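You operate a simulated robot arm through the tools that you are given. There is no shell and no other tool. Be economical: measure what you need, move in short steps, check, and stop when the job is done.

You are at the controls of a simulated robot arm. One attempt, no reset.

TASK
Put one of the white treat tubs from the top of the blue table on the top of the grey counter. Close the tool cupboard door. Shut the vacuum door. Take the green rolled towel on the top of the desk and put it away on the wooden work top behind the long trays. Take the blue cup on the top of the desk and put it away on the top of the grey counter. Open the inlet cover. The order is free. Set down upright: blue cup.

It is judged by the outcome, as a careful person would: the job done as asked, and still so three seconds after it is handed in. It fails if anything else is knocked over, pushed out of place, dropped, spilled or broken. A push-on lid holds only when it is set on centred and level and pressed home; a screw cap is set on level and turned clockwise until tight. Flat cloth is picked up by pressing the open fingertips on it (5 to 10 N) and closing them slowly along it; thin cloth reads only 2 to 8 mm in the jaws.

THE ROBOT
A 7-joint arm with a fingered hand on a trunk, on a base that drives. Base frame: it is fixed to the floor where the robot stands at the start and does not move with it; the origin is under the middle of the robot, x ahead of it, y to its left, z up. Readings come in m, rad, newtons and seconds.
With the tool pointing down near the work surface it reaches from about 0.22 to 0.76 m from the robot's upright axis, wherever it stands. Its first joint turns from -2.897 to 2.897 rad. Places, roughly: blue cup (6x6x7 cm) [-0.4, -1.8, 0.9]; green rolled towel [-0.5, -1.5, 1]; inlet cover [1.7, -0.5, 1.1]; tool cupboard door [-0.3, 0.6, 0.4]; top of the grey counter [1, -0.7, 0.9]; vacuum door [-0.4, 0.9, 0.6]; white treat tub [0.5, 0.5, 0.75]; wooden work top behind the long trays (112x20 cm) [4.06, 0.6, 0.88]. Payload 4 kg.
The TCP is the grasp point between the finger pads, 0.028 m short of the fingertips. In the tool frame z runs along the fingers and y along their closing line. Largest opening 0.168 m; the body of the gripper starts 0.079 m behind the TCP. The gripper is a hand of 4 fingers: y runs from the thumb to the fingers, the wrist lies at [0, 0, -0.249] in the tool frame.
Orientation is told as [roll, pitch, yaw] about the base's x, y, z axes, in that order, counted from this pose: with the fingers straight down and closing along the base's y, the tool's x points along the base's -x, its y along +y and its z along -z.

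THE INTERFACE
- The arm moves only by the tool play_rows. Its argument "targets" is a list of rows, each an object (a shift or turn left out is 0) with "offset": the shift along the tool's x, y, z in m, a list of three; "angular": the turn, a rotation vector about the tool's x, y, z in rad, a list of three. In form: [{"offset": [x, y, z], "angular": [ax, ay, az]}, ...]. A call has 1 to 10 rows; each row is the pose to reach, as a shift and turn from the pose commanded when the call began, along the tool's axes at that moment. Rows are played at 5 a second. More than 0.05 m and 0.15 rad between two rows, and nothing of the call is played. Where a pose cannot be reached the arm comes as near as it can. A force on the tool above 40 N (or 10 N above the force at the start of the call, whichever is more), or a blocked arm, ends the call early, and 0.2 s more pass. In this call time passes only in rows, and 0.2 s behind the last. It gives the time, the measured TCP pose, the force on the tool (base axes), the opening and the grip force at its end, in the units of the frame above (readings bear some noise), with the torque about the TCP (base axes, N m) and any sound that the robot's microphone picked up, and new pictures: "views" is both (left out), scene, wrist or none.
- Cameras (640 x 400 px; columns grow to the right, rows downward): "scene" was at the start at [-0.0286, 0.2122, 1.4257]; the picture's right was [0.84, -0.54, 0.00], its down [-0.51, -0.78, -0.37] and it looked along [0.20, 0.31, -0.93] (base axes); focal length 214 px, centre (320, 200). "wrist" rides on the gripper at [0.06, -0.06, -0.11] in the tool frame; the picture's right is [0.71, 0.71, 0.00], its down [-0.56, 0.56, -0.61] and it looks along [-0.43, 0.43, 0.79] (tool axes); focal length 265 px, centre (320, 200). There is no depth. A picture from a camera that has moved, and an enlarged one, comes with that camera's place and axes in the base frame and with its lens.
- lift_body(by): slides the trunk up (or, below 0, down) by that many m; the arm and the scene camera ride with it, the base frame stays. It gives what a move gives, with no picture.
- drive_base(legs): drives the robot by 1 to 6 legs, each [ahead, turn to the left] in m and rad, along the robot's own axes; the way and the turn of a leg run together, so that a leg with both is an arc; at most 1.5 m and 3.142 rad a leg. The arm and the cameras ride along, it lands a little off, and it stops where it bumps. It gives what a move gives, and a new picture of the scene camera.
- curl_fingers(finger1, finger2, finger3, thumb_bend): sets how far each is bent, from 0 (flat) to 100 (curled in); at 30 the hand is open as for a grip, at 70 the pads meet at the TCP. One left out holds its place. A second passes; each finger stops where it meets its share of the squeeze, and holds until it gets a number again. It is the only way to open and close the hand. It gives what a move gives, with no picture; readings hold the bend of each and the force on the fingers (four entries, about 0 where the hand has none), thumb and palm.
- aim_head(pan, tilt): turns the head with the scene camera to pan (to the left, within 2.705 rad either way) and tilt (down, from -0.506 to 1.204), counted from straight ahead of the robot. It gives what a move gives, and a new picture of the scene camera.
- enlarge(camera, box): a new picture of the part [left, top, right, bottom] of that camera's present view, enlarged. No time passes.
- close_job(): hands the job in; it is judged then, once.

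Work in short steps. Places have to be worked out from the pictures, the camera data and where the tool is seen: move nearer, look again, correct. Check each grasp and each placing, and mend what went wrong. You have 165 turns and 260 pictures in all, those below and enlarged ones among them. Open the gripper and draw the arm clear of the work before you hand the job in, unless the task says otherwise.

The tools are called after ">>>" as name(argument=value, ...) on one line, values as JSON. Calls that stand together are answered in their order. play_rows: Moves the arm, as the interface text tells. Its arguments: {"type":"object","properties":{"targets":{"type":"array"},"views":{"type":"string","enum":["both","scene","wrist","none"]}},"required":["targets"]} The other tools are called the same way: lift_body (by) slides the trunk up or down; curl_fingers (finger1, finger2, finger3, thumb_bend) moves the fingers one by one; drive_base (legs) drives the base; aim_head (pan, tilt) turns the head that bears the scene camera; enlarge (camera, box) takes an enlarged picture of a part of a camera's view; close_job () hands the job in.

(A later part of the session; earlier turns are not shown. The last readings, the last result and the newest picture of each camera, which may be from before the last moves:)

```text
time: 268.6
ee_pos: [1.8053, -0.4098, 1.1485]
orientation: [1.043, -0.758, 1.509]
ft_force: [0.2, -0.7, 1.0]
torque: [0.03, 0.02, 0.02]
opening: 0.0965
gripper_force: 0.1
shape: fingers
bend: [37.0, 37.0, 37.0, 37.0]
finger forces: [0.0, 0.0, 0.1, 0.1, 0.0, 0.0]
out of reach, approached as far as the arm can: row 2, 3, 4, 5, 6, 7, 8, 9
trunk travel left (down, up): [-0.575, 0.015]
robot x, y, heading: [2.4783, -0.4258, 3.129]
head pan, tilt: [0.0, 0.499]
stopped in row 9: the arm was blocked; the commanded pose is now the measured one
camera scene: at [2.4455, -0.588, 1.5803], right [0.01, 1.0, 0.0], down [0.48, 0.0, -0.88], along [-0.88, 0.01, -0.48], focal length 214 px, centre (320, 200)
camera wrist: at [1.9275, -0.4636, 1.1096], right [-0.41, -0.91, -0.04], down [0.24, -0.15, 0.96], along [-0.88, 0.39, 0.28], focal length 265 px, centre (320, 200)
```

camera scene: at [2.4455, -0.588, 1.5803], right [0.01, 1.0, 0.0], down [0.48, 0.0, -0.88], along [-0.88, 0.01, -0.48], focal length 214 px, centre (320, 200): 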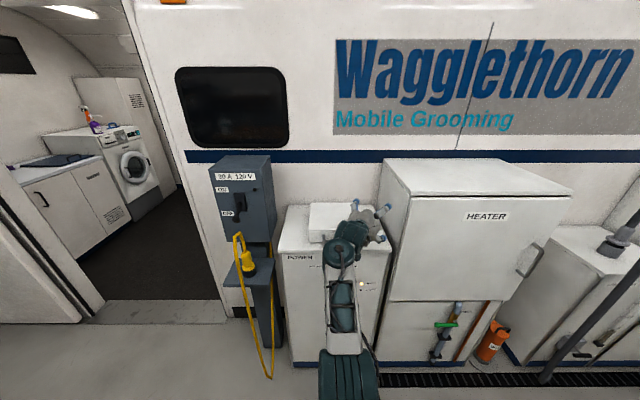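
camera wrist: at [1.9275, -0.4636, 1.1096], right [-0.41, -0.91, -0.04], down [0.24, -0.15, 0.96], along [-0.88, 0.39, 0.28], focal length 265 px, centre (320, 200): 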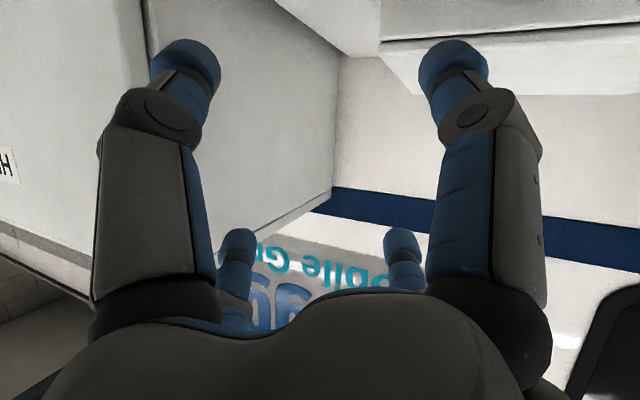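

The hand swung toward the heater and got blocked. I move it back toward −y and straighten it to point −x.

>>> play_rows(targets=[{"offset": [0.021, -0.001, -0.014], "angular": [-0.114, 0.01, 0]}, {"offset": [0.042, -0.002, -0.027], "angular": [-0.229, 0.02, 0]}, {"offset": [0.063, -0.003, -0.041], "angular": [-0.343, 0.03, 0]}, {"offset": [0.084, -0.004, -0.054], "angular": [-0.458, 0.04, 0]}, {"offset": [0.105, -0.005, -0.068], "angular": [-0.572, 0.05, 0]}])

```text
time: 269.8
ee_pos: [1.7594, -0.4325, 1.1303]
orientation: [1.467, -0.734, 1.286]
ft_force: [-2.0, -1.1, 6.5]
torque: [-0.27, 0.35, -0.06]
opening: 0.0924
gripper_force: 3.2
shape: fingers
bend: [40.0, 37.0, 37.0, 37.0]
finger forces: [6.0, 0.1, 0.0, 0.1, 0.1, 0.1]
out of reach, approached as far as the arm can: row 1, 2, 3, 4, 5
trunk travel left (down, up): [-0.575, 0.015]
robot x, y, heading: [2.4752, -0.4236, 3.134]
head pan, tilt: [0.0, 0.499]
stopped in row 5: the arm was blocked; the commanded pose is now the measured one
camera scene: at [2.4451, -0.5874, 1.5814], right [0.01, 1.0, 0.0], down [0.48, 0.0, -0.88], along [-0.88, 0.01, -0.48], focal length 214 px, centre (320, 200)
camera wrist: at [1.8673, -0.476, 1.0541], right [-0.35, -0.93, 0.05], down [0.53, -0.16, 0.83], along [-0.77, 0.32, 0.55], focal length 265 px, centre (320, 200)
```

scene: 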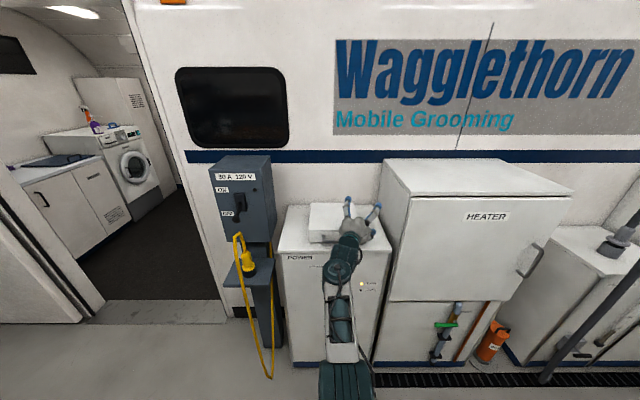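
wrist: 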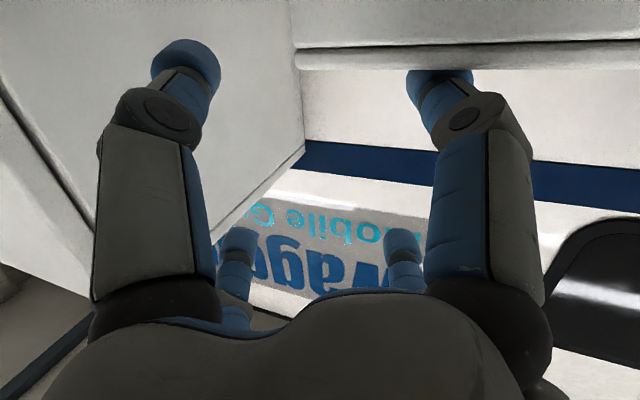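

The hand now actually points nearly horizontal, with finger 1 and thumb low, but touches the lid top. I back it straight out 9 cm.

>>> play_rows(targets=[{"offset": [0.0, 0.0, -0.03]}, {"offset": [0.0, 0.0, -0.06]}, {"offset": [0.002, -0.007, -0.094]}])

```text
time: 270.6
ee_pos: [1.7801, -0.3898, 1.1327]
orientation: [1.456, -0.739, 1.148]
ft_force: [-0.7, -1.4, 4.9]
torque: [-0.33, 0.31, 0.04]
opening: 0.0947
gripper_force: 2.3
shape: fingers
bend: [39.0, 37.0, 37.0, 37.0]
finger forces: [5.2, 0.1, 0.0, 0.0, 0.1, 0.1]
out of reach, approached as far as the arm can: row 1, 2, 3
trunk travel left (down, up): [-0.575, 0.015]
robot x, y, heading: [2.4766, -0.4243, 3.131]
head pan, tilt: [0.0, 0.499]
stopped in row 3: the arm was blocked; the commanded pose is now the measured one
camera scene: at [2.445, -0.5887, 1.5786], right [0.01, 1.0, 0.0], down [0.48, 0.0, -0.88], along [-0.88, 0.01, -0.48], focal length 214 px, centre (320, 200)
camera wrist: at [1.8807, -0.4497, 1.0578], right [-0.48, -0.88, 0.04], down [0.5, -0.23, 0.84], along [-0.72, 0.43, 0.55], focal length 265 px, centre (320, 200)
```

scene: 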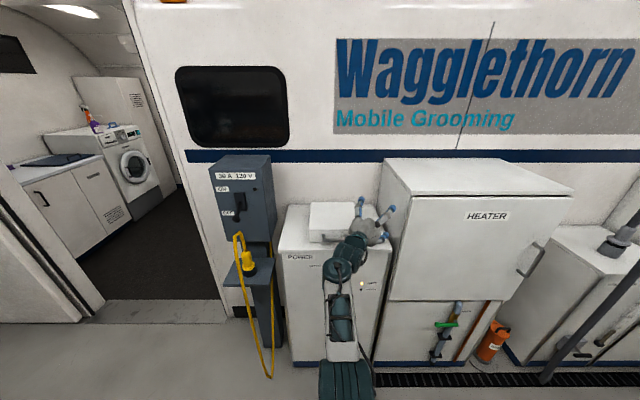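
wrist: 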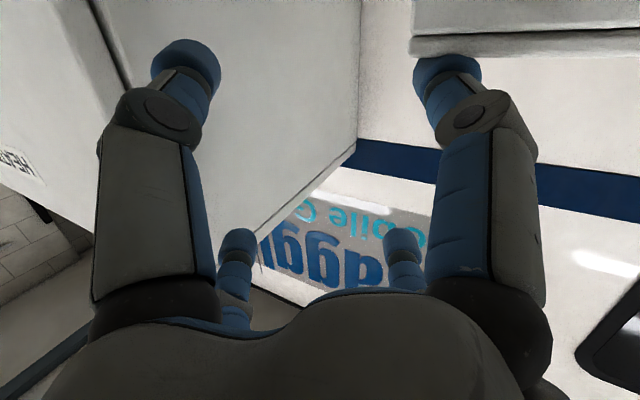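

The wrist is at a joint limit here. I back the robot 0.2 m away so the hand leaves the cabinet, then return the hand to vertical.

>>> drive_base(legs=[[-0.2, 0]])

>>> play_rows(targets=[{"offset": [0, 0, 0.0], "angular": [0.1, 0.1, 0]}, {"offset": [0, 0, 0.0], "angular": [0.2, 0.2, 0]}, {"offset": [0, 0, 0.0], "angular": [0.3, 0.3, 0]}, {"offset": [0, 0, 0.0], "angular": [0.4, 0.4, 0]}, {"offset": [0, 0, 0.0], "angular": [0.5, 0.5, 0]}, {"offset": [0, 0, 0.0], "angular": [0.6, 0.6, 0]}, {"offset": [0, 0, 0.0], "angular": [0.7, 0.7, 0]}])

```text
time: 272.2
ee_pos: [1.9802, -0.3925, 1.1318]
orientation: [1.452, -0.741, 1.152]
ft_force: [-0.4, 0.6, 0.9]
torque: [0.01, -0.01, -0.02]
opening: 0.0964
gripper_force: 0.0
shape: fingers
bend: [37.0, 37.0, 37.0, 37.0]
finger forces: [0.0, 0.1, 0.0, 0.0, 0.1, 0.0]
trunk travel left (down, up): [-0.575, 0.015]
robot x, y, heading: [2.6756, -0.4307, 3.14]
head pan, tilt: [0.0, 0.499]
camera scene: at [2.6451, -0.5896, 1.5791], right [0.01, 1.0, 0.0], down [0.48, 0.0, -0.88], along [-0.88, 0.01, -0.48], focal length 214 px, centre (320, 200)
```

scene: 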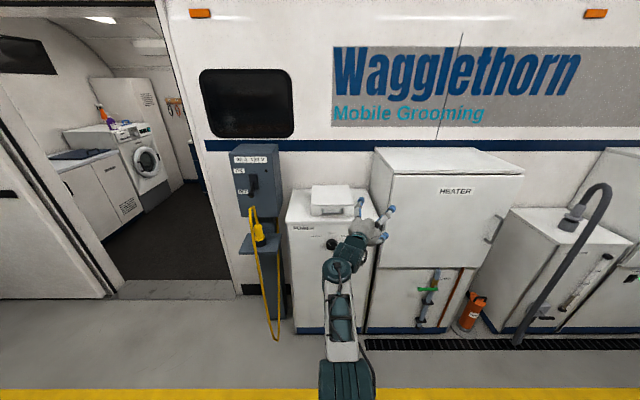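

```text
time: 273.8
ee_pos: [1.9791, -0.3919, 1.1312]
orientation: [0.389, -0.305, 1.782]
ft_force: [-1.0, -0.1, 1.0]
torque: [-0.01, 0.01, 0.0]
opening: 0.0966
gripper_force: 0.0
shape: fingers
bend: [37.0, 37.0, 37.0, 37.0]
finger forces: [0.0, 0.0, 0.0, 0.0, 0.1, 0.0]
trunk travel left (down, up): [-0.575, 0.015]
robot x, y, heading: [2.6748, -0.43, 3.13]
head pan, tilt: [0.0, 0.499]
camera scene: at [2.6437, -0.5887, 1.5792], right [0.01, 1.0, 0.0], down [0.48, 0.0, -0.88], along [-0.88, 0.01, -0.48], focal length 214 px, centre (320, 200)
camera wrist: at [2.092, -0.4503, 1.1878], right [-0.48, -0.88, 0.04], down [-0.34, 0.23, 0.91], along [-0.81, 0.42, -0.41], focal length 265 px, centre (320, 200)
```

scene: 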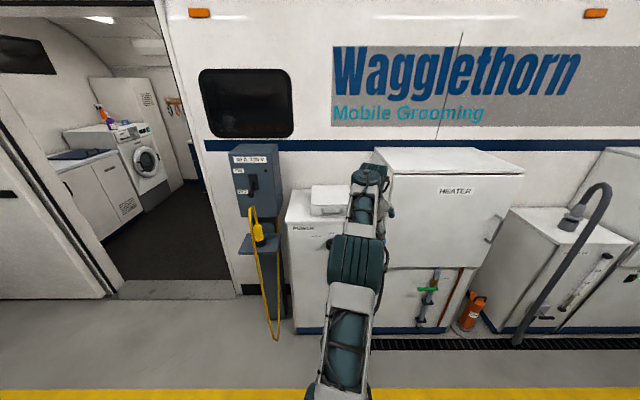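
wrist: 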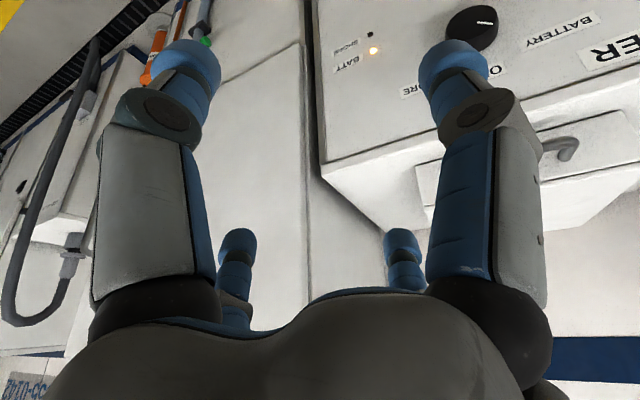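

Freed. The cover is now visible; zoom in.

>>> enlarge(camera="scene", box=[275, 165, 385, 255])

```text
4.44 times, centred on (330, 210) of scene
camera zoom: at [2.6437, -0.5887, 1.5792], right [0.01, 1.0, 0.0], down [0.48, 0.0, -0.88], along [-0.88, 0.01, -0.48], focal length 953 px, centre (276, 156)
```

zoom: 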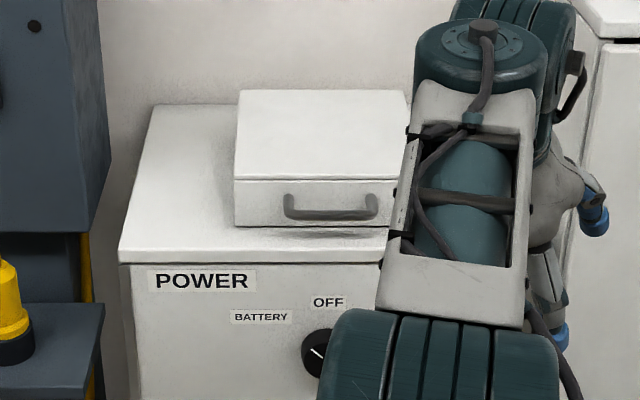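

Re-measured with both views: lid front x≈1.79, top z≈1.087, hinge x≈1.57, y −0.62…−0.42; handle bar ≈(1.82,−0.52,1.065); cabinet front x≈1.845, top 1.03. The thumb is on the robot side, so I'll use it as a hook: align the hand (40° tilt) in front of the handle.

>>> play_rows(targets=[{"offset": [0.034, -0.004, -0.0105], "angular": [-0.067, 0.039, 0.0855]}, {"offset": [0.068, -0.008, -0.021], "angular": [-0.134, 0.078, 0.171]}, {"offset": [0.103, -0.012, -0.0315], "angular": [-0.202, 0.116, 0.2565]}, {"offset": [0.137, -0.0157, -0.042], "angular": [-0.269, 0.155, 0.342]}])

```text
time: 274.8
ee_pos: [2.0403, -0.5217, 1.1204]
orientation: [0.7, 0.003, 1.568]
ft_force: [-0.8, 0.0, 0.3]
torque: [-0.04, 0.02, -0.03]
opening: 0.0965
gripper_force: 0.1
shape: fingers
bend: [37.0, 37.0, 37.0, 37.0]
finger forces: [0.0, 0.0, 0.0, 0.0, 0.0, 0.0]
trunk travel left (down, up): [-0.575, 0.015]
robot x, y, heading: [2.674, -0.4336, 3.138]
head pan, tilt: [0.0, 0.499]
camera scene: at [2.6451, -0.59, 1.5791], right [0.01, 1.0, 0.0], down [0.48, 0.0, -0.88], along [-0.88, 0.01, -0.48], focal length 214 px, centre (320, 200)
camera wrist: at [2.1571, -0.5829, 1.1679], right [-0.54, -0.7, 0.46], down [-0.03, 0.56, 0.83], along [-0.84, 0.44, -0.33], focal length 265 px, centre (320, 200)
```

scene: 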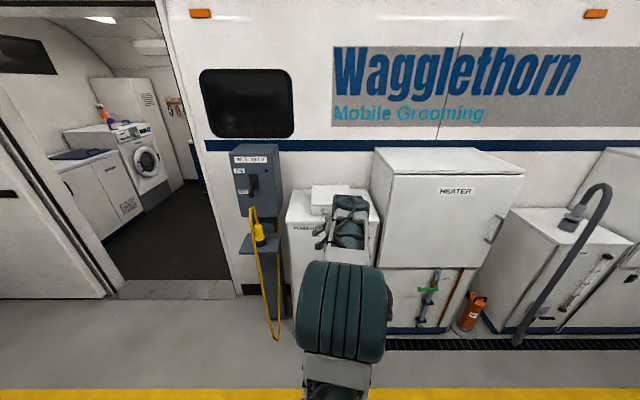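
wrist: 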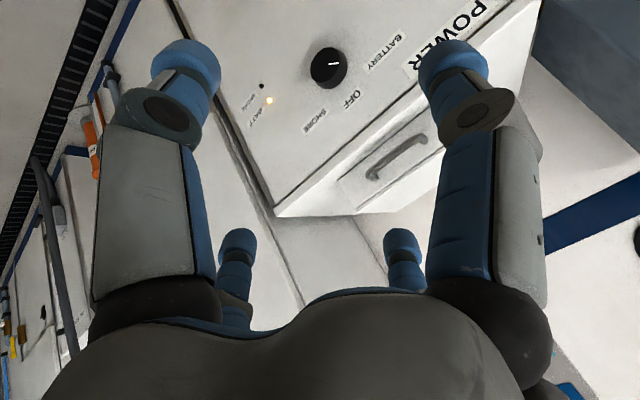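

Exactly aligned, and the handle is in view (≈(1.81,−0.53,1.055)). I flatten the three other fingers, curl the thumb to a hook, and drive 12 cm closer.

>>> curl_fingers(finger1=0, finger2=0, finger3=0, thumb_bend=52)

>>> drive_base(legs=[[0.11, 0]])

>>> play_rows(targets=[{"offset": [0.006, 0.0, 0.005]}])

```text
time: 275.8
ee_pos: [2.0395, -0.5216, 1.1229]
orientation: [0.7, 0.002, 1.567]
ft_force: [-0.1, 1.3, -0.5]
torque: [-0.01, -0.04, 0.04]
opening: 0.123
gripper_force: 0.1
shape: fingers
bend: [0.0, 0.0, 0.0, 52.0]
finger forces: [0.0, 0.0, 0.0, 0.1, 0.1, 0.0]
trunk travel left (down, up): [-0.575, 0.015]
robot x, y, heading: [2.6777, -0.4297, 3.133]
head pan, tilt: [0.0, 0.499]
```

```text
time: 277.0
ee_pos: [1.929, -0.5193, 1.1211]
orientation: [0.696, 0.002, 1.566]
ft_force: [0.0, 0.0, 0.1]
torque: [0.0, 0.01, 0.03]
opening: 0.1227
gripper_force: 0.1
shape: fingers
bend: [0.0, 0.0, 0.0, 52.0]
finger forces: [0.0, 0.1, 0.1, 0.0, 0.0, 0.0]
trunk travel left (down, up): [-0.575, 0.015]
robot x, y, heading: [2.5649, -0.4289, 3.13]
head pan, tilt: [0.0, 0.499]
camera scene: at [2.5321, -0.5887, 1.5791], right [0.01, 1.0, 0.0], down [0.48, 0.0, -0.88], along [-0.88, 0.01, -0.48], focal length 214 px, centre (320, 200)
```

scene: 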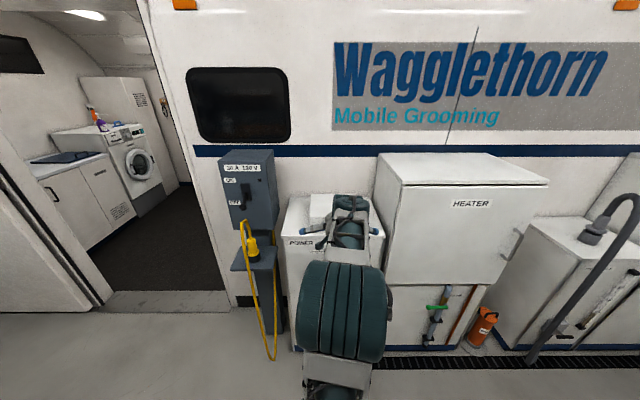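

```text
time: 277.4
ee_pos: [1.9256, -0.5257, 1.118]
orientation: [0.696, 0.003, 1.564]
ft_force: [0.2, 0.6, 0.0]
torque: [0.01, 0.03, 0.0]
opening: 0.1227
gripper_force: 0.0
shape: fingers
bend: [0.0, 0.0, 0.0, 52.0]
finger forces: [0.1, 0.1, 0.0, 0.0, 0.0, 0.0]
trunk travel left (down, up): [-0.575, 0.015]
robot x, y, heading: [2.5624, -0.4279, 3.132]
head pan, tilt: [0.0, 0.499]
camera scene: at [2.5331, -0.5888, 1.5791], right [0.01, 1.0, 0.0], down [0.48, 0.0, -0.88], along [-0.88, 0.01, -0.48], focal length 214 px, centre (320, 200)
camera wrist: at [2.0423, -0.5862, 1.1637], right [-0.55, -0.7, 0.45], down [-0.03, 0.56, 0.83], along [-0.84, 0.44, -0.33], focal length 265 px, centre (320, 200)
```

scene: 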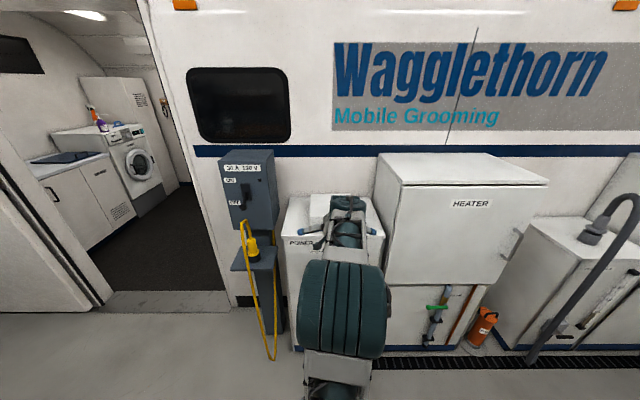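
wrist: 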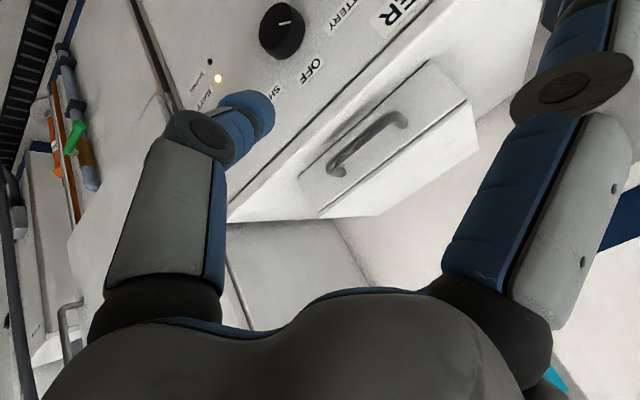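

The handle is clearly visible. I move forward and down so the thumb tip comes in front of and below the bar.

>>> play_rows(targets=[{"offset": [0, 0.0, 0.023]}, {"offset": [0, 0.0152, 0.052]}], views="wrist")

```text
time: 278.0
ee_pos: [1.8811, -0.5241, 1.0874]
orientation: [0.695, 0.0, 1.564]
ft_force: [0.0, -0.2, 0.6]
torque: [0.02, -0.01, 0.01]
opening: 0.1226
gripper_force: 0.0
shape: fingers
bend: [0.0, 0.0, 0.0, 52.0]
finger forces: [0.0, 0.0, 0.1, 0.0, 0.0, 0.0]
trunk travel left (down, up): [-0.575, 0.015]
robot x, y, heading: [2.5626, -0.4298, 3.13]
head pan, tilt: [0.0, 0.499]
camera wrist: at [1.9971, -0.5858, 1.1333], right [-0.55, -0.7, 0.45], down [-0.03, 0.56, 0.83], along [-0.84, 0.44, -0.33], focal length 265 px, centre (320, 200)
```

wrist: 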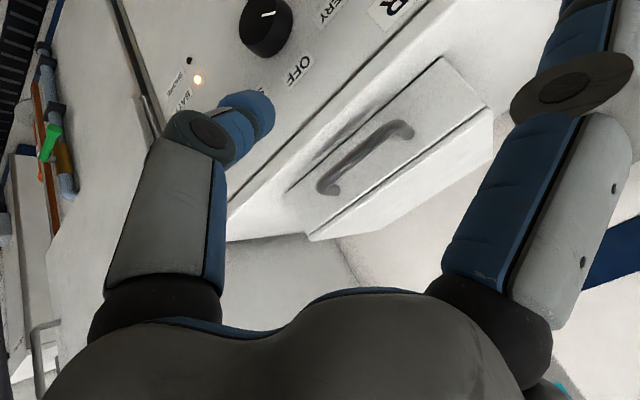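

Thumb tip ≈(1.895,−0.524,1.027); bar ≈(1.775,−0.53,1.04). I advance −x in 1 cm steps.

>>> play_rows(targets=[{"offset": [0, 0.0115, 0.0097]}, {"offset": [0, 0.023, 0.0193]}, {"offset": [0, 0.0345, 0.029]}, {"offset": [0, 0.046, 0.0386]}], views="wrist")

```text
time: 279.0
ee_pos: [1.8206, -0.5258, 1.0887]
orientation: [0.696, 0.002, 1.565]
ft_force: [0.5, 0.9, -0.9]
torque: [0.0, 0.0, 0.02]
opening: 0.1225
gripper_force: 0.0
shape: fingers
bend: [0.0, 0.0, 0.0, 52.0]
finger forces: [0.0, 0.0, 0.1, 0.0, 0.1, 0.1]
trunk travel left (down, up): [-0.575, 0.015]
robot x, y, heading: [2.5646, -0.4271, 3.133]
head pan, tilt: [0.0, 0.499]
camera wrist: at [1.9369, -0.5859, 1.1338], right [-0.55, -0.7, 0.46], down [-0.03, 0.56, 0.83], along [-0.84, 0.44, -0.33], focal length 265 px, centre (320, 200)
```

wrist: 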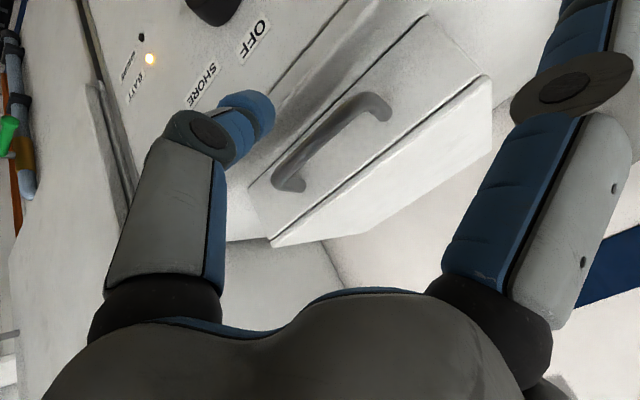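

Bar now ≈(1.786,−0.535,1.045), tip ≈(1.835,1.028). Advance another 3–4 cm in small steps.

>>> play_rows(targets=[{"offset": [0, 0.0077, 0.0064]}, {"offset": [0, 0.0154, 0.0129]}, {"offset": [0, 0.023, 0.0193]}, {"offset": [0, 0.0268, 0.0225]}], views="wrist")

```text
time: 280.0
ee_pos: [1.7862, -0.5259, 1.0872]
orientation: [0.698, 0.0, 1.566]
ft_force: [-0.7, -0.2, 0.2]
torque: [0.03, -0.02, 0.0]
opening: 0.1228
gripper_force: 0.0
shape: fingers
bend: [0.0, 0.0, 0.0, 52.0]
finger forces: [0.0, 0.1, 0.1, 0.0, 0.0, 0.1]
trunk travel left (down, up): [-0.575, 0.015]
robot x, y, heading: [2.5654, -0.4272, 3.131]
head pan, tilt: [0.0, 0.499]
camera wrist: at [1.9022, -0.5861, 1.1336], right [-0.55, -0.7, 0.45], down [-0.03, 0.56, 0.83], along [-0.84, 0.44, -0.33], focal length 265 px, centre (320, 200)
```

wrist: 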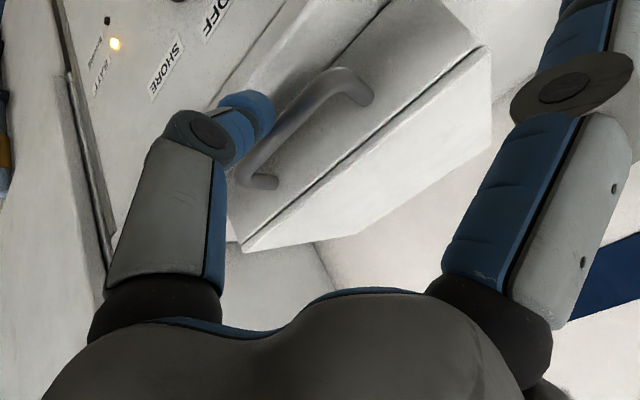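

The bar is ~2.4 cm ahead and 2 cm above the tip. I advance 2 cm to get under it, then check.

>>> play_rows(targets=[{"offset": [0, 0.0077, 0.0064]}, {"offset": [0, 0.0154, 0.0129]}], views="wrist")

```text
time: 280.6
ee_pos: [1.7659, -0.524, 1.087]
orientation: [0.691, 0.001, 1.565]
ft_force: [10.7, -0.1, -3.1]
torque: [0.0, -0.45, 0.02]
opening: 0.1269
gripper_force: 4.2
shape: fingers
bend: [0.0, 0.0, 0.0, 47.0]
finger forces: [0.0, 0.0, 0.0, 0.0, 9.6, 0.0]
trunk travel left (down, up): [-0.575, 0.015]
robot x, y, heading: [2.5643, -0.43, 3.131]
head pan, tilt: [0.0, 0.499]
camera wrist: at [1.883, -0.5857, 1.1329], right [-0.55, -0.7, 0.45], down [-0.03, 0.56, 0.83], along [-0.84, 0.44, -0.33], focal length 265 px, centre (320, 200)
```

wrist: 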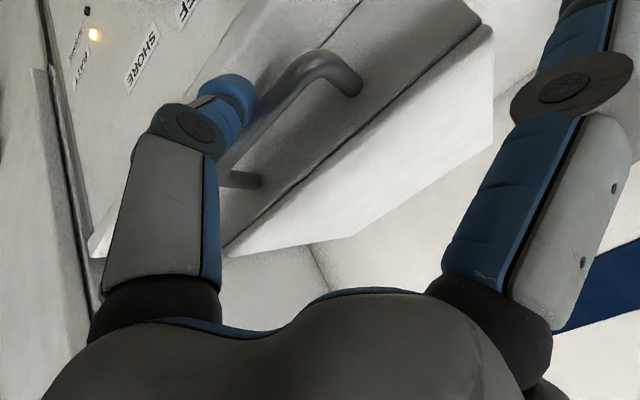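

The thumb meets the bar nearly level (pushing more back than under). I back off 1 cm, drop 1.5 cm, and go in again.

>>> play_rows(targets=[{"offset": [0, -0.0115, -0.0097]}, {"offset": [0, -0.0211, 0.0018]}, {"offset": [0, -0.0135, 0.0083]}, {"offset": [0, -0.006, 0.0147]}, {"offset": [0, 0.002, 0.0211]}, {"offset": [0, 0.0095, 0.0276]}], views="wrist")

```text
time: 282.0
ee_pos: [1.7448, -0.5265, 1.0725]
orientation: [0.691, 0.001, 1.567]
ft_force: [30.1, 0.7, 0.3]
torque: [0.06, -1.0, 0.02]
opening: 0.1296
gripper_force: 15.9
shape: fingers
bend: [0.0, 0.0, 0.0, 43.0]
finger forces: [0.0, 0.0, 0.0, 0.1, 31.3, 0.1]
trunk travel left (down, up): [-0.575, 0.015]
robot x, y, heading: [2.5651, -0.4287, 3.136]
head pan, tilt: [0.0, 0.499]
camera wrist: at [1.8615, -0.5865, 1.1192], right [-0.55, -0.7, 0.45], down [-0.04, 0.56, 0.83], along [-0.84, 0.44, -0.33], focal length 265 px, centre (320, 200)
```

wrist: 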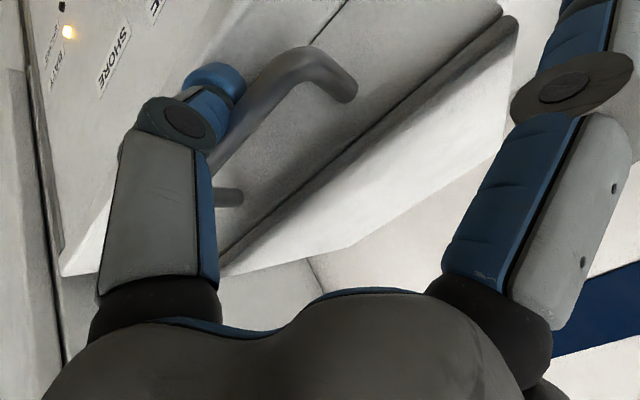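

The tip is below the bar now with the bar against the thumb's inner side. I relax 1 cm and curl the thumb to hook under the bar.

>>> play_rows(targets=[{"offset": [0, -0.0115, -0.0097]}], views="none")

>>> curl_fingers(thumb_bend=75)

>>> play_rows(targets=[{"offset": [0, 0.0032, -0.0038]}], views="wrist")

```text
time: 282.4
ee_pos: [1.7545, -0.5257, 1.0749]
orientation: [0.704, 0.0, 1.567]
ft_force: [5.3, -1.2, -0.8]
torque: [-0.04, -0.21, -0.04]
opening: 0.1245
gripper_force: 1.8
shape: fingers
bend: [0.0, 0.0, 0.0, 50.0]
finger forces: [0.0, 0.0, 0.0, 0.0, 4.8, 0.0]
trunk travel left (down, up): [-0.575, 0.015]
robot x, y, heading: [2.5679, -0.4273, 3.132]
head pan, tilt: [0.0, 0.499]
```

```text
time: 283.4
ee_pos: [1.7595, -0.5246, 1.0737]
orientation: [0.694, 0.002, 1.566]
ft_force: [25.5, 1.5, -5.7]
torque: [-0.01, -0.93, 0.01]
opening: 0.1158
gripper_force: 11.8
shape: fingers
bend: [0.0, 0.0, 0.0, 62.0]
finger forces: [0.0, 0.0, 0.0, 0.0, 24.0, 0.0]
trunk travel left (down, up): [-0.575, 0.015]
robot x, y, heading: [2.5654, -0.427, 3.133]
head pan, tilt: [0.0, 0.499]
```

```text
time: 283.8
ee_pos: [1.7596, -0.5249, 1.077]
orientation: [0.695, 0.002, 1.565]
ft_force: [26.6, 0.4, -4.7]
torque: [0.02, -0.96, 0.02]
opening: 0.116
gripper_force: 13.0
shape: fingers
bend: [0.0, 0.0, 0.0, 62.0]
finger forces: [0.1, 0.1, 0.1, 0.1, 25.7, 0.0]
trunk travel left (down, up): [-0.575, 0.015]
robot x, y, heading: [2.5639, -0.4269, 3.132]
head pan, tilt: [0.0, 0.499]
camera wrist: at [1.8754, -0.5854, 1.1245], right [-0.55, -0.7, 0.45], down [-0.03, 0.56, 0.83], along [-0.84, 0.44, -0.33], focal length 265 px, centre (320, 200)
```

wrist: 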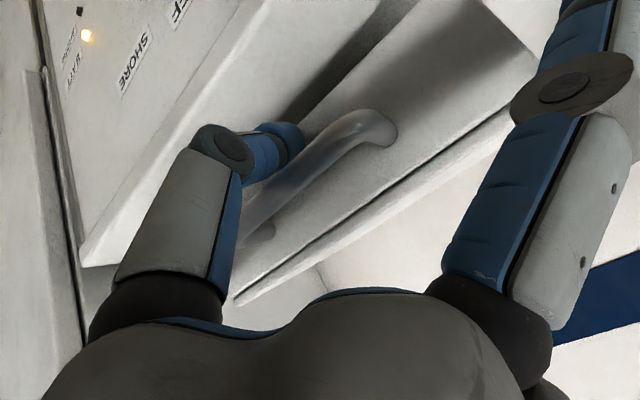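

The lid seems to have lifted slightly, with the thumb hooked under the bar. I lift 4 cm.

>>> play_rows(targets=[{"offset": [0, 0.0064, -0.0077]}, {"offset": [0, 0.0129, -0.0153]}, {"offset": [0, 0.0193, -0.023]}, {"offset": [0, 0.0257, -0.0306]}])

```text
time: 284.8
ee_pos: [1.7592, -0.5248, 1.1193]
orientation: [0.695, 0.001, 1.567]
ft_force: [29.7, -0.1, 0.2]
torque: [-0.05, -1.33, 0.01]
opening: 0.1163
gripper_force: 14.2
shape: fingers
bend: [0.0, 0.0, 0.0, 61.0]
finger forces: [0.0, 0.0, 0.0, 0.0, 28.3, 0.0]
trunk travel left (down, up): [-0.575, 0.015]
robot x, y, heading: [2.5635, -0.4271, 3.137]
head pan, tilt: [0.0, 0.499]
camera scene: at [2.538, -0.5887, 1.5793], right [0.01, 1.0, 0.0], down [0.48, 0.0, -0.88], along [-0.88, 0.01, -0.48], focal length 214 px, centre (320, 200)
camera wrist: at [1.8763, -0.5854, 1.1657], right [-0.55, -0.7, 0.45], down [-0.03, 0.56, 0.83], along [-0.84, 0.44, -0.33], focal length 265 px, centre (320, 200)
```

scene: 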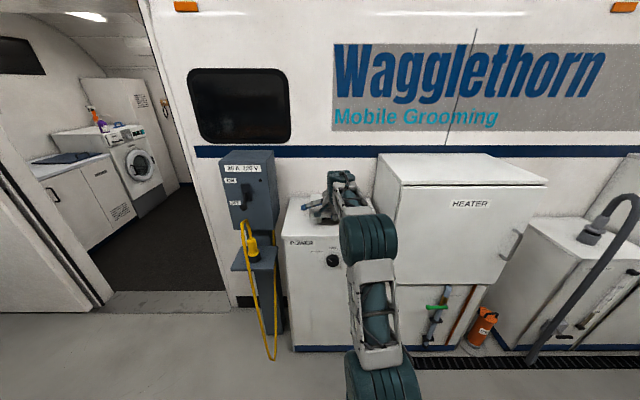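
wrist: 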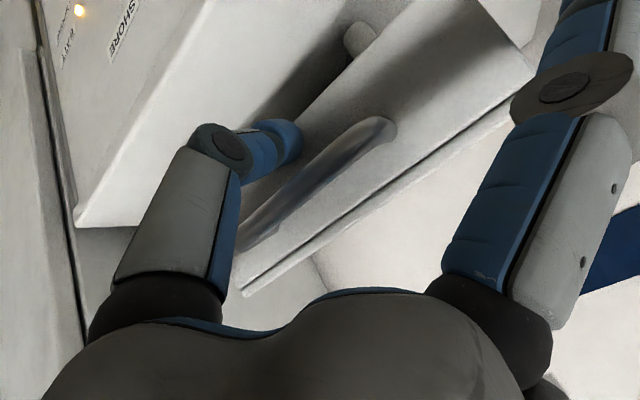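

The cover is opening with the thumb hooked. I follow the arc: up, slightly back, rotating the hand with the lid.

>>> play_rows(targets=[{"offset": [0, 0.0106, -0.0096], "angular": [-0.08, 0, 0]}, {"offset": [0, 0.0212, -0.0192], "angular": [-0.16, 0, 0]}, {"offset": [0, 0.0318, -0.0288], "angular": [-0.24, 0, 0]}, {"offset": [0, 0.0424, -0.0384], "angular": [-0.32, 0, 0]}, {"offset": [0, 0.053, -0.048], "angular": [-0.4, 0, 0]}, {"offset": [0, 0.0636, -0.0576], "angular": [-0.48, 0, 0]}])

```text
time: 285.3
ee_pos: [1.7627, -0.5252, 1.1348]
orientation: [0.783, 0.0, 1.567]
ft_force: [38.3, 2.6, 1.2]
torque: [0.13, -1.66, -0.02]
opening: 0.1161
gripper_force: 17.7
shape: fingers
bend: [0.0, 0.0, 0.0, 61.0]
finger forces: [0.1, 0.0, 0.0, 0.1, 36.3, 0.1]
trunk travel left (down, up): [-0.575, 0.015]
robot x, y, heading: [2.5675, -0.4279, 3.136]
head pan, tilt: [0.0, 0.499]
stopped in row 2: the force on the tool passed its limit at 43 N (the readings are from after the stop); the commanded pose is now the measured one
camera scene: at [2.5406, -0.5881, 1.5794], right [0.01, 1.0, 0.0], down [0.47, 0.0, -0.88], along [-0.88, 0.01, -0.47], focal length 214 px, centre (320, 200)
camera wrist: at [1.8828, -0.5859, 1.1706], right [-0.5, -0.7, 0.5], down [0.04, 0.56, 0.83], along [-0.86, 0.44, -0.25], focal length 265 px, centre (320, 200)
```

scene: 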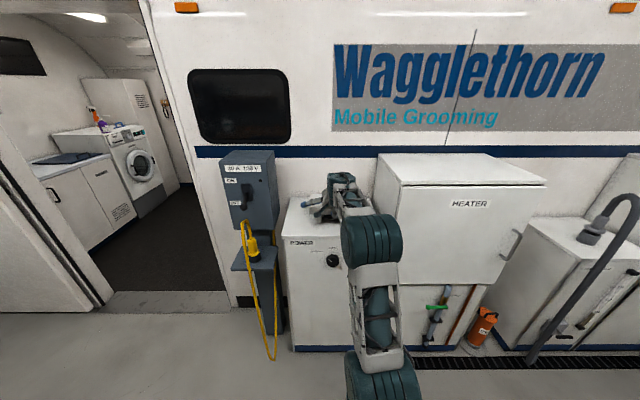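
wrist: 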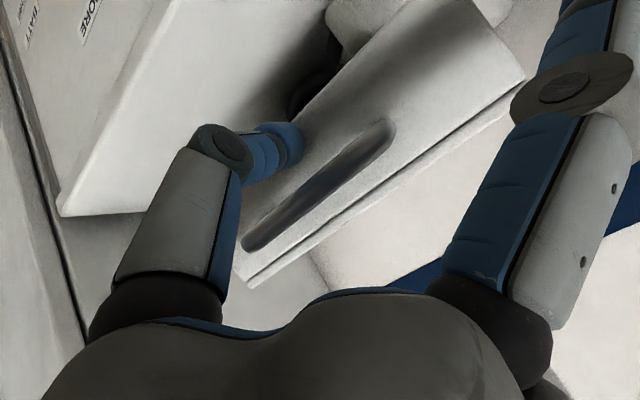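

The squeeze itself is near the force limit. I soften the thumb's target and ease the hand 1 cm toward me.

>>> curl_fingers(thumb_bend=64)

>>> play_rows(targets=[{"offset": [0, -0.0035, -0.0035]}, {"offset": [0, -0.007, -0.007]}], views="wrist")

```text
time: 286.3
ee_pos: [1.7572, -0.5258, 1.1361]
orientation: [0.793, 0.002, 1.566]
ft_force: [16.5, 0.0, -0.2]
torque: [-0.01, -0.88, -0.03]
opening: 0.1192
gripper_force: 7.7
shape: fingers
bend: [0.0, 0.0, 0.0, 57.0]
finger forces: [0.1, 0.0, 0.0, 0.1, 15.7, 0.1]
trunk travel left (down, up): [-0.575, 0.015]
robot x, y, heading: [2.5642, -0.4285, 3.134]
head pan, tilt: [0.0, 0.499]
```

```text
time: 286.9
ee_pos: [1.7637, -0.525, 1.1357]
orientation: [0.795, 0.001, 1.565]
ft_force: [-0.5, -0.1, -1.6]
torque: [-0.01, 0.03, 0.02]
opening: 0.1155
gripper_force: 0.4
shape: fingers
bend: [0.0, 0.0, 0.0, 63.0]
finger forces: [0.1, 0.0, 0.0, 0.0, 1.0, 0.1]
trunk travel left (down, up): [-0.575, 0.015]
robot x, y, heading: [2.5643, -0.428, 3.134]
head pan, tilt: [0.0, 0.499]
camera wrist: at [1.8832, -0.5854, 1.1701], right [-0.5, -0.7, 0.51], down [0.05, 0.56, 0.83], along [-0.86, 0.44, -0.24], focal length 265 px, centre (320, 200)
```

wrist: 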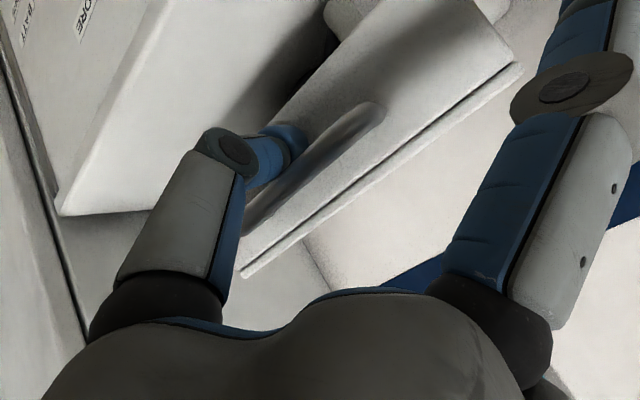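

Thumb is under the bar, nearly no load (lid is light or self-holding). I lift 5 cm straight up with a little −x.

>>> play_rows(targets=[{"offset": [0, 0.0089, -0.0088]}, {"offset": [0, 0.019, -0.0165]}, {"offset": [0, 0.029, -0.0245]}, {"offset": [0, 0.04, -0.032]}], views="wrist")

```text
time: 287.9
ee_pos: [1.7604, -0.5245, 1.1855]
orientation: [0.792, 0.003, 1.566]
ft_force: [-0.9, -0.4, -2.1]
torque: [-0.02, 0.05, 0.01]
opening: 0.1155
gripper_force: 1.3
shape: fingers
bend: [0.0, 0.0, 0.0, 63.0]
finger forces: [0.0, 0.1, 0.0, 0.0, 1.8, 0.0]
trunk travel left (down, up): [-0.575, 0.015]
robot x, y, heading: [2.5673, -0.4255, 3.134]
head pan, tilt: [0.0, 0.499]
camera wrist: at [1.88, -0.5851, 1.2203], right [-0.5, -0.7, 0.5], down [0.05, 0.56, 0.83], along [-0.86, 0.44, -0.24], focal length 265 px, centre (320, 200)
```

wrist: 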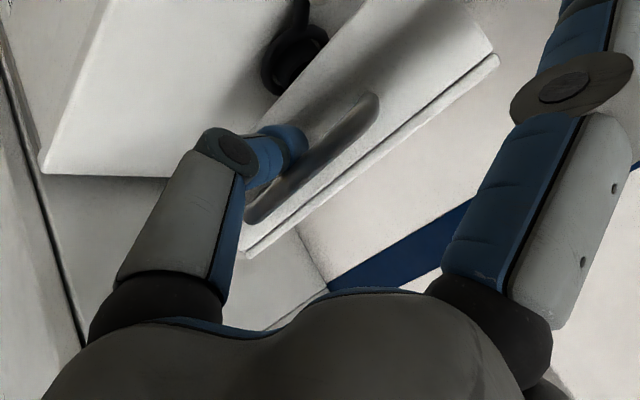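

The lid follows easily (~35° open). I continue along the arc, up and toward the van, rotating along.

>>> play_rows(targets=[{"offset": [0, 0.0156, -0.0041], "angular": [-0.05, 0, 0]}, {"offset": [0, 0.0311, -0.0069], "angular": [-0.1, 0, 0]}, {"offset": [0, 0.0468, -0.0082], "angular": [-0.15, 0, 0]}, {"offset": [0, 0.0623, -0.008], "angular": [-0.2, 0, 0]}, {"offset": [0, 0.0771, -0.0058], "angular": [-0.25, 0, 0]}, {"offset": [0, 0.0891, -0.0022], "angular": [-0.3, 0, 0]}, {"offset": [0, 0.0989, 0.0007], "angular": [-0.35, 0, 0]}])

```text
time: 289.5
ee_pos: [1.6954, -0.5247, 1.2585]
orientation: [1.15, 0.001, 1.565]
ft_force: [10.0, 1.0, 11.1]
torque: [0.04, 0.05, -0.03]
opening: 0.1129
gripper_force: 8.0
shape: fingers
bend: [0.0, 0.0, 0.0, 73.0]
finger forces: [0.0, 0.1, 0.0, 0.1, 15.2, 0.0]
trunk travel left (down, up): [-0.575, 0.015]
robot x, y, heading: [2.5655, -0.4285, 3.136]
head pan, tilt: [0.0, 0.499]
camera scene: at [2.5372, -0.5881, 1.5794], right [0.01, 1.0, 0.0], down [0.48, 0.0, -0.88], along [-0.88, 0.01, -0.48], focal length 214 px, centre (320, 200)
camera wrist: at [1.8183, -0.5849, 1.2498], right [-0.29, -0.7, 0.65], down [0.34, 0.56, 0.76], along [-0.9, 0.44, 0.07], focal length 265 px, centre (320, 200)
```

scene: 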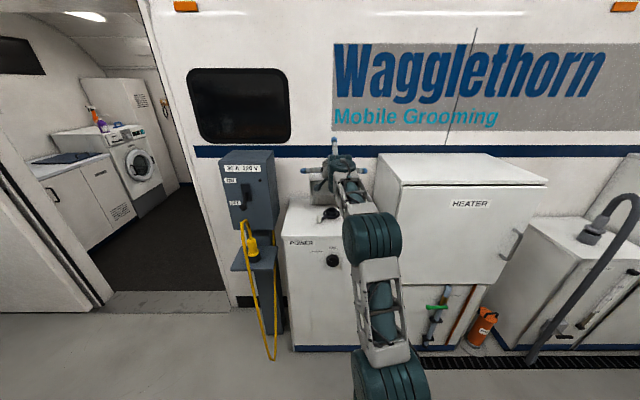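
wrist: 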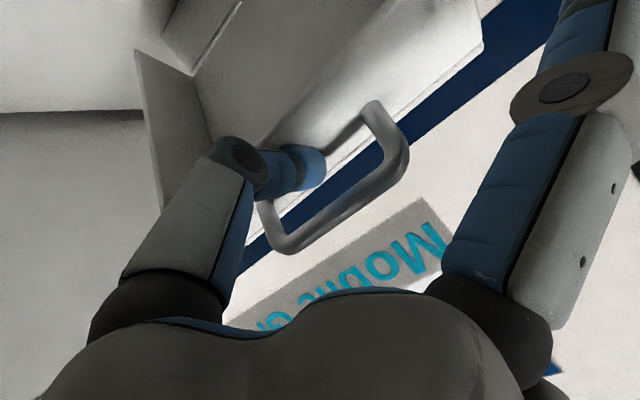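

Nearly vertical now. Zoom to judge the lid's angle.

>>> enlarge(camera="scene", box=[270, 120, 400, 250])

```text
3.08 times, centred on (335, 185) of scene
camera zoom: at [2.5372, -0.5881, 1.5794], right [0.01, 1.0, 0.0], down [0.48, 0.0, -0.88], along [-0.88, 0.01, -0.48], focal length 660 px, centre (274, 246)
```

zoom: 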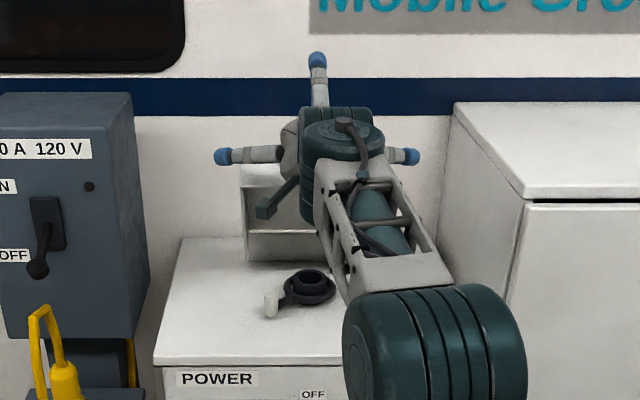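

The cover is about 75–80° open. I push on toward the van until it rests.

>>> play_rows(targets=[{"offset": [0, 0.0041, 0.0091]}, {"offset": [0, 0.0082, 0.0183]}, {"offset": [0, 0.0122, 0.0274]}, {"offset": [0, 0.0163, 0.0365]}, {"offset": [0, 0.0204, 0.0457]}])

>>> enlarge(camera="scene", box=[270, 120, 400, 250])

```text
time: 290.4
ee_pos: [1.6635, -0.5237, 1.2735]
orientation: [1.172, 0.005, 1.568]
ft_force: [15.3, 1.8, 20.5]
torque: [0.02, -0.23, -0.01]
opening: 0.1121
gripper_force: 12.5
shape: fingers
bend: [0.0, 0.0, 0.0, 75.0]
finger forces: [0.0, 0.0, 0.0, 0.1, 25.4, 0.1]
trunk travel left (down, up): [-0.575, 0.015]
robot x, y, heading: [2.5672, -0.4311, 3.136]
head pan, tilt: [0.0, 0.499]
stopped in row 4: the force on the tool passed its limit at 41 N (the readings are from after the stop); the commanded pose is now the measured one
camera scene: at [2.5403, -0.588, 1.5794], right [0.01, 1.0, 0.0], down [0.47, 0.0, -0.88], along [-0.88, 0.01, -0.47], focal length 214 px, centre (320, 200)
camera wrist: at [1.7888, -0.5849, 1.2615], right [-0.28, -0.7, 0.66], down [0.35, 0.56, 0.75], along [-0.89, 0.44, 0.09], focal length 265 px, centre (320, 200)
```

scene: 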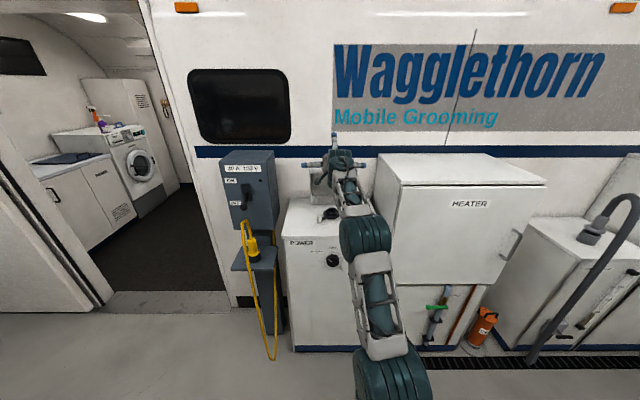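
wrist: 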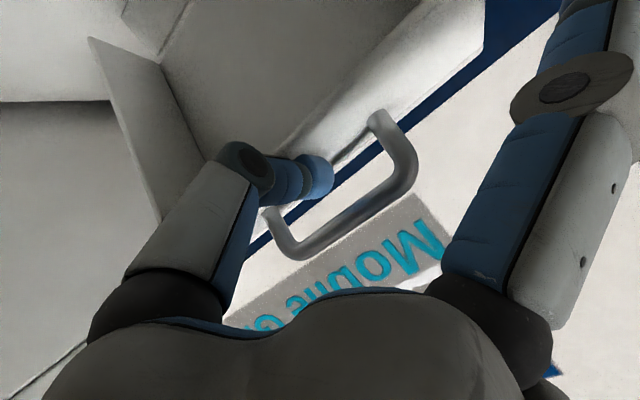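

```text
3.08 times, centred on (335, 185) of scene
camera zoom: at [2.5403, -0.588, 1.5794], right [0.01, 1.0, 0.0], down [0.47, 0.0, -0.88], along [-0.88, 0.01, -0.47], focal length 660 px, centre (274, 246)
```

zoom: 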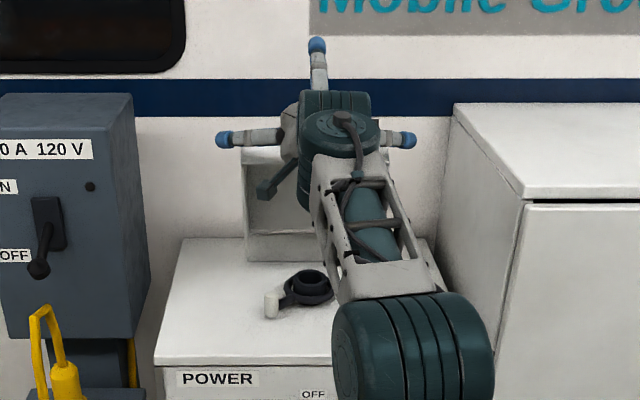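

Lid ≈80° open. I relax the thumb a little and push further toward the van, slightly upward.

>>> curl_fingers(thumb_bend=62)

>>> play_rows(targets=[{"offset": [0, 0.0078, 0.0076]}, {"offset": [0, 0.0156, 0.0152]}, {"offset": [0, 0.0234, 0.0228]}, {"offset": [0, 0.0312, 0.0304]}])

>>> enlarge(camera="scene", box=[270, 120, 400, 250])

```text
time: 291.4
ee_pos: [1.6647, -0.5242, 1.2716]
orientation: [1.168, 0.005, 1.566]
ft_force: [19.5, 1.8, 25.4]
torque: [0.03, -0.53, 0.02]
opening: 0.1119
gripper_force: 15.6
shape: fingers
bend: [0.0, 0.0, 0.0, 75.0]
finger forces: [0.0, 0.1, 0.2, 0.1, 31.2, 0.0]
trunk travel left (down, up): [-0.575, 0.015]
robot x, y, heading: [2.5662, -0.4336, 3.131]
head pan, tilt: [0.0, 0.499]
```

```text
time: 292.4
ee_pos: [1.654, -0.5245, 1.2823]
orientation: [1.169, 0.003, 1.572]
ft_force: [19.2, -5.1, 26.3]
torque: [-0.11, -0.75, -0.07]
opening: 0.1123
gripper_force: 16.5
shape: fingers
bend: [0.0, 0.0, 0.0, 74.0]
finger forces: [0.1, 0.1, 0.0, 0.0, 31.9, 0.0]
out of reach, approached as far as the arm can: row 2, 3, 4
trunk travel left (down, up): [-0.575, 0.015]
robot x, y, heading: [2.5629, -0.4264, 3.133]
head pan, tilt: [0.0, 0.499]
camera scene: at [2.5418, -0.589, 1.5794], right [0.01, 1.0, 0.0], down [0.47, 0.0, -0.88], along [-0.88, 0.01, -0.47], focal length 214 px, centre (320, 200)
camera wrist: at [1.7778, -0.5841, 1.2697], right [-0.28, -0.71, 0.65], down [0.35, 0.56, 0.75], along [-0.9, 0.43, 0.09], focal length 265 px, centre (320, 200)
```

scene: 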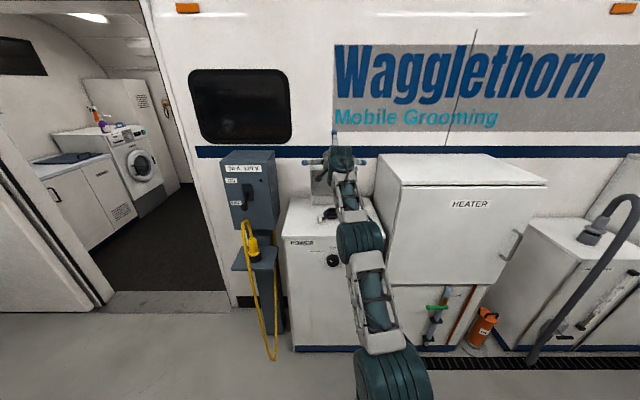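
wrist: 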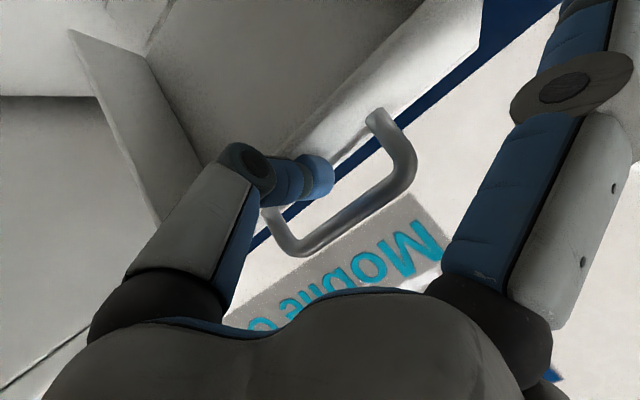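

```text
3.08 times, centred on (335, 185) of scene
camera zoom: at [2.5418, -0.589, 1.5794], right [0.01, 1.0, 0.0], down [0.47, 0.0, -0.88], along [-0.88, 0.01, -0.47], focal length 660 px, centre (274, 246)
```

zoom: 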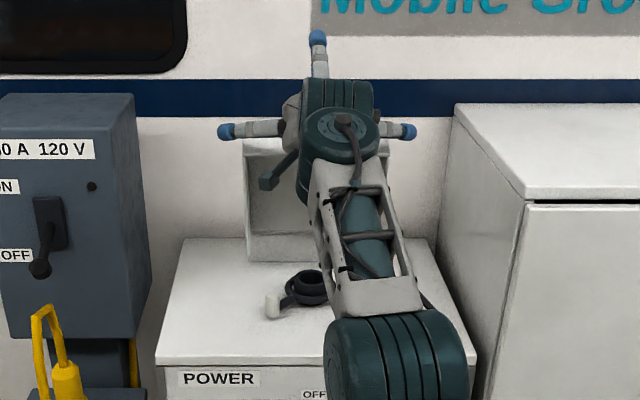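

≈85° now and the arm is at its reach limit. I creep the base 4 cm forward to push it past vertical.

>>> drive_base(legs=[[0.04, 0]])

>>> enlarge(camera="scene", box=[270, 120, 400, 250])

```text
time: 293.2
ee_pos: [1.638, -0.524, 1.2987]
orientation: [1.205, 0.006, 1.575]
ft_force: [14.2, 1.3, 24.3]
torque: [0.04, -0.74, -0.01]
opening: 0.1132
gripper_force: 12.4
shape: fingers
bend: [0.0, 0.0, 0.0, 69.0]
finger forces: [0.0, 0.1, 0.1, 0.1, 26.5, 0.0]
trunk travel left (down, up): [-0.575, 0.015]
robot x, y, heading: [2.5531, -0.4276, 3.136]
head pan, tilt: [0.0, 0.499]
stopped in leg 1: the force on the tool passed its limit at 45 N (the readings are from after the stop); the commanded pose is now the measured one
camera scene: at [2.5236, -0.5879, 1.5794], right [0.01, 1.0, 0.0], down [0.47, 0.0, -0.88], along [-0.88, 0.0, -0.47], focal length 214 px, centre (320, 200)
```

scene: 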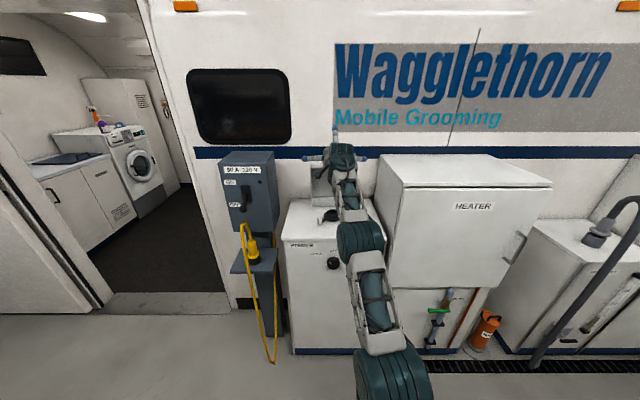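

```text
3.08 times, centred on (335, 185) of scene
camera zoom: at [2.5236, -0.5879, 1.5794], right [0.01, 1.0, 0.0], down [0.47, 0.0, -0.88], along [-0.88, 0.0, -0.47], focal length 660 px, centre (274, 246)
```

zoom: 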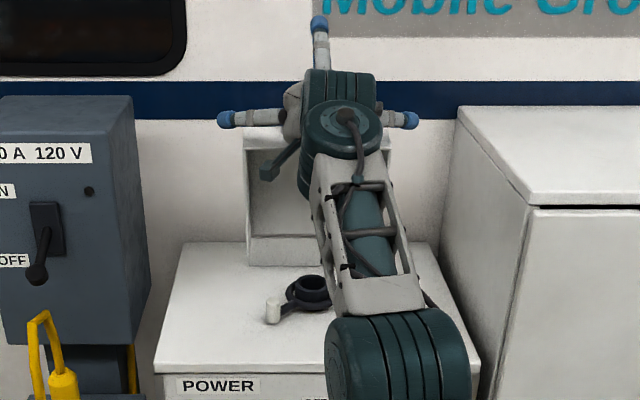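

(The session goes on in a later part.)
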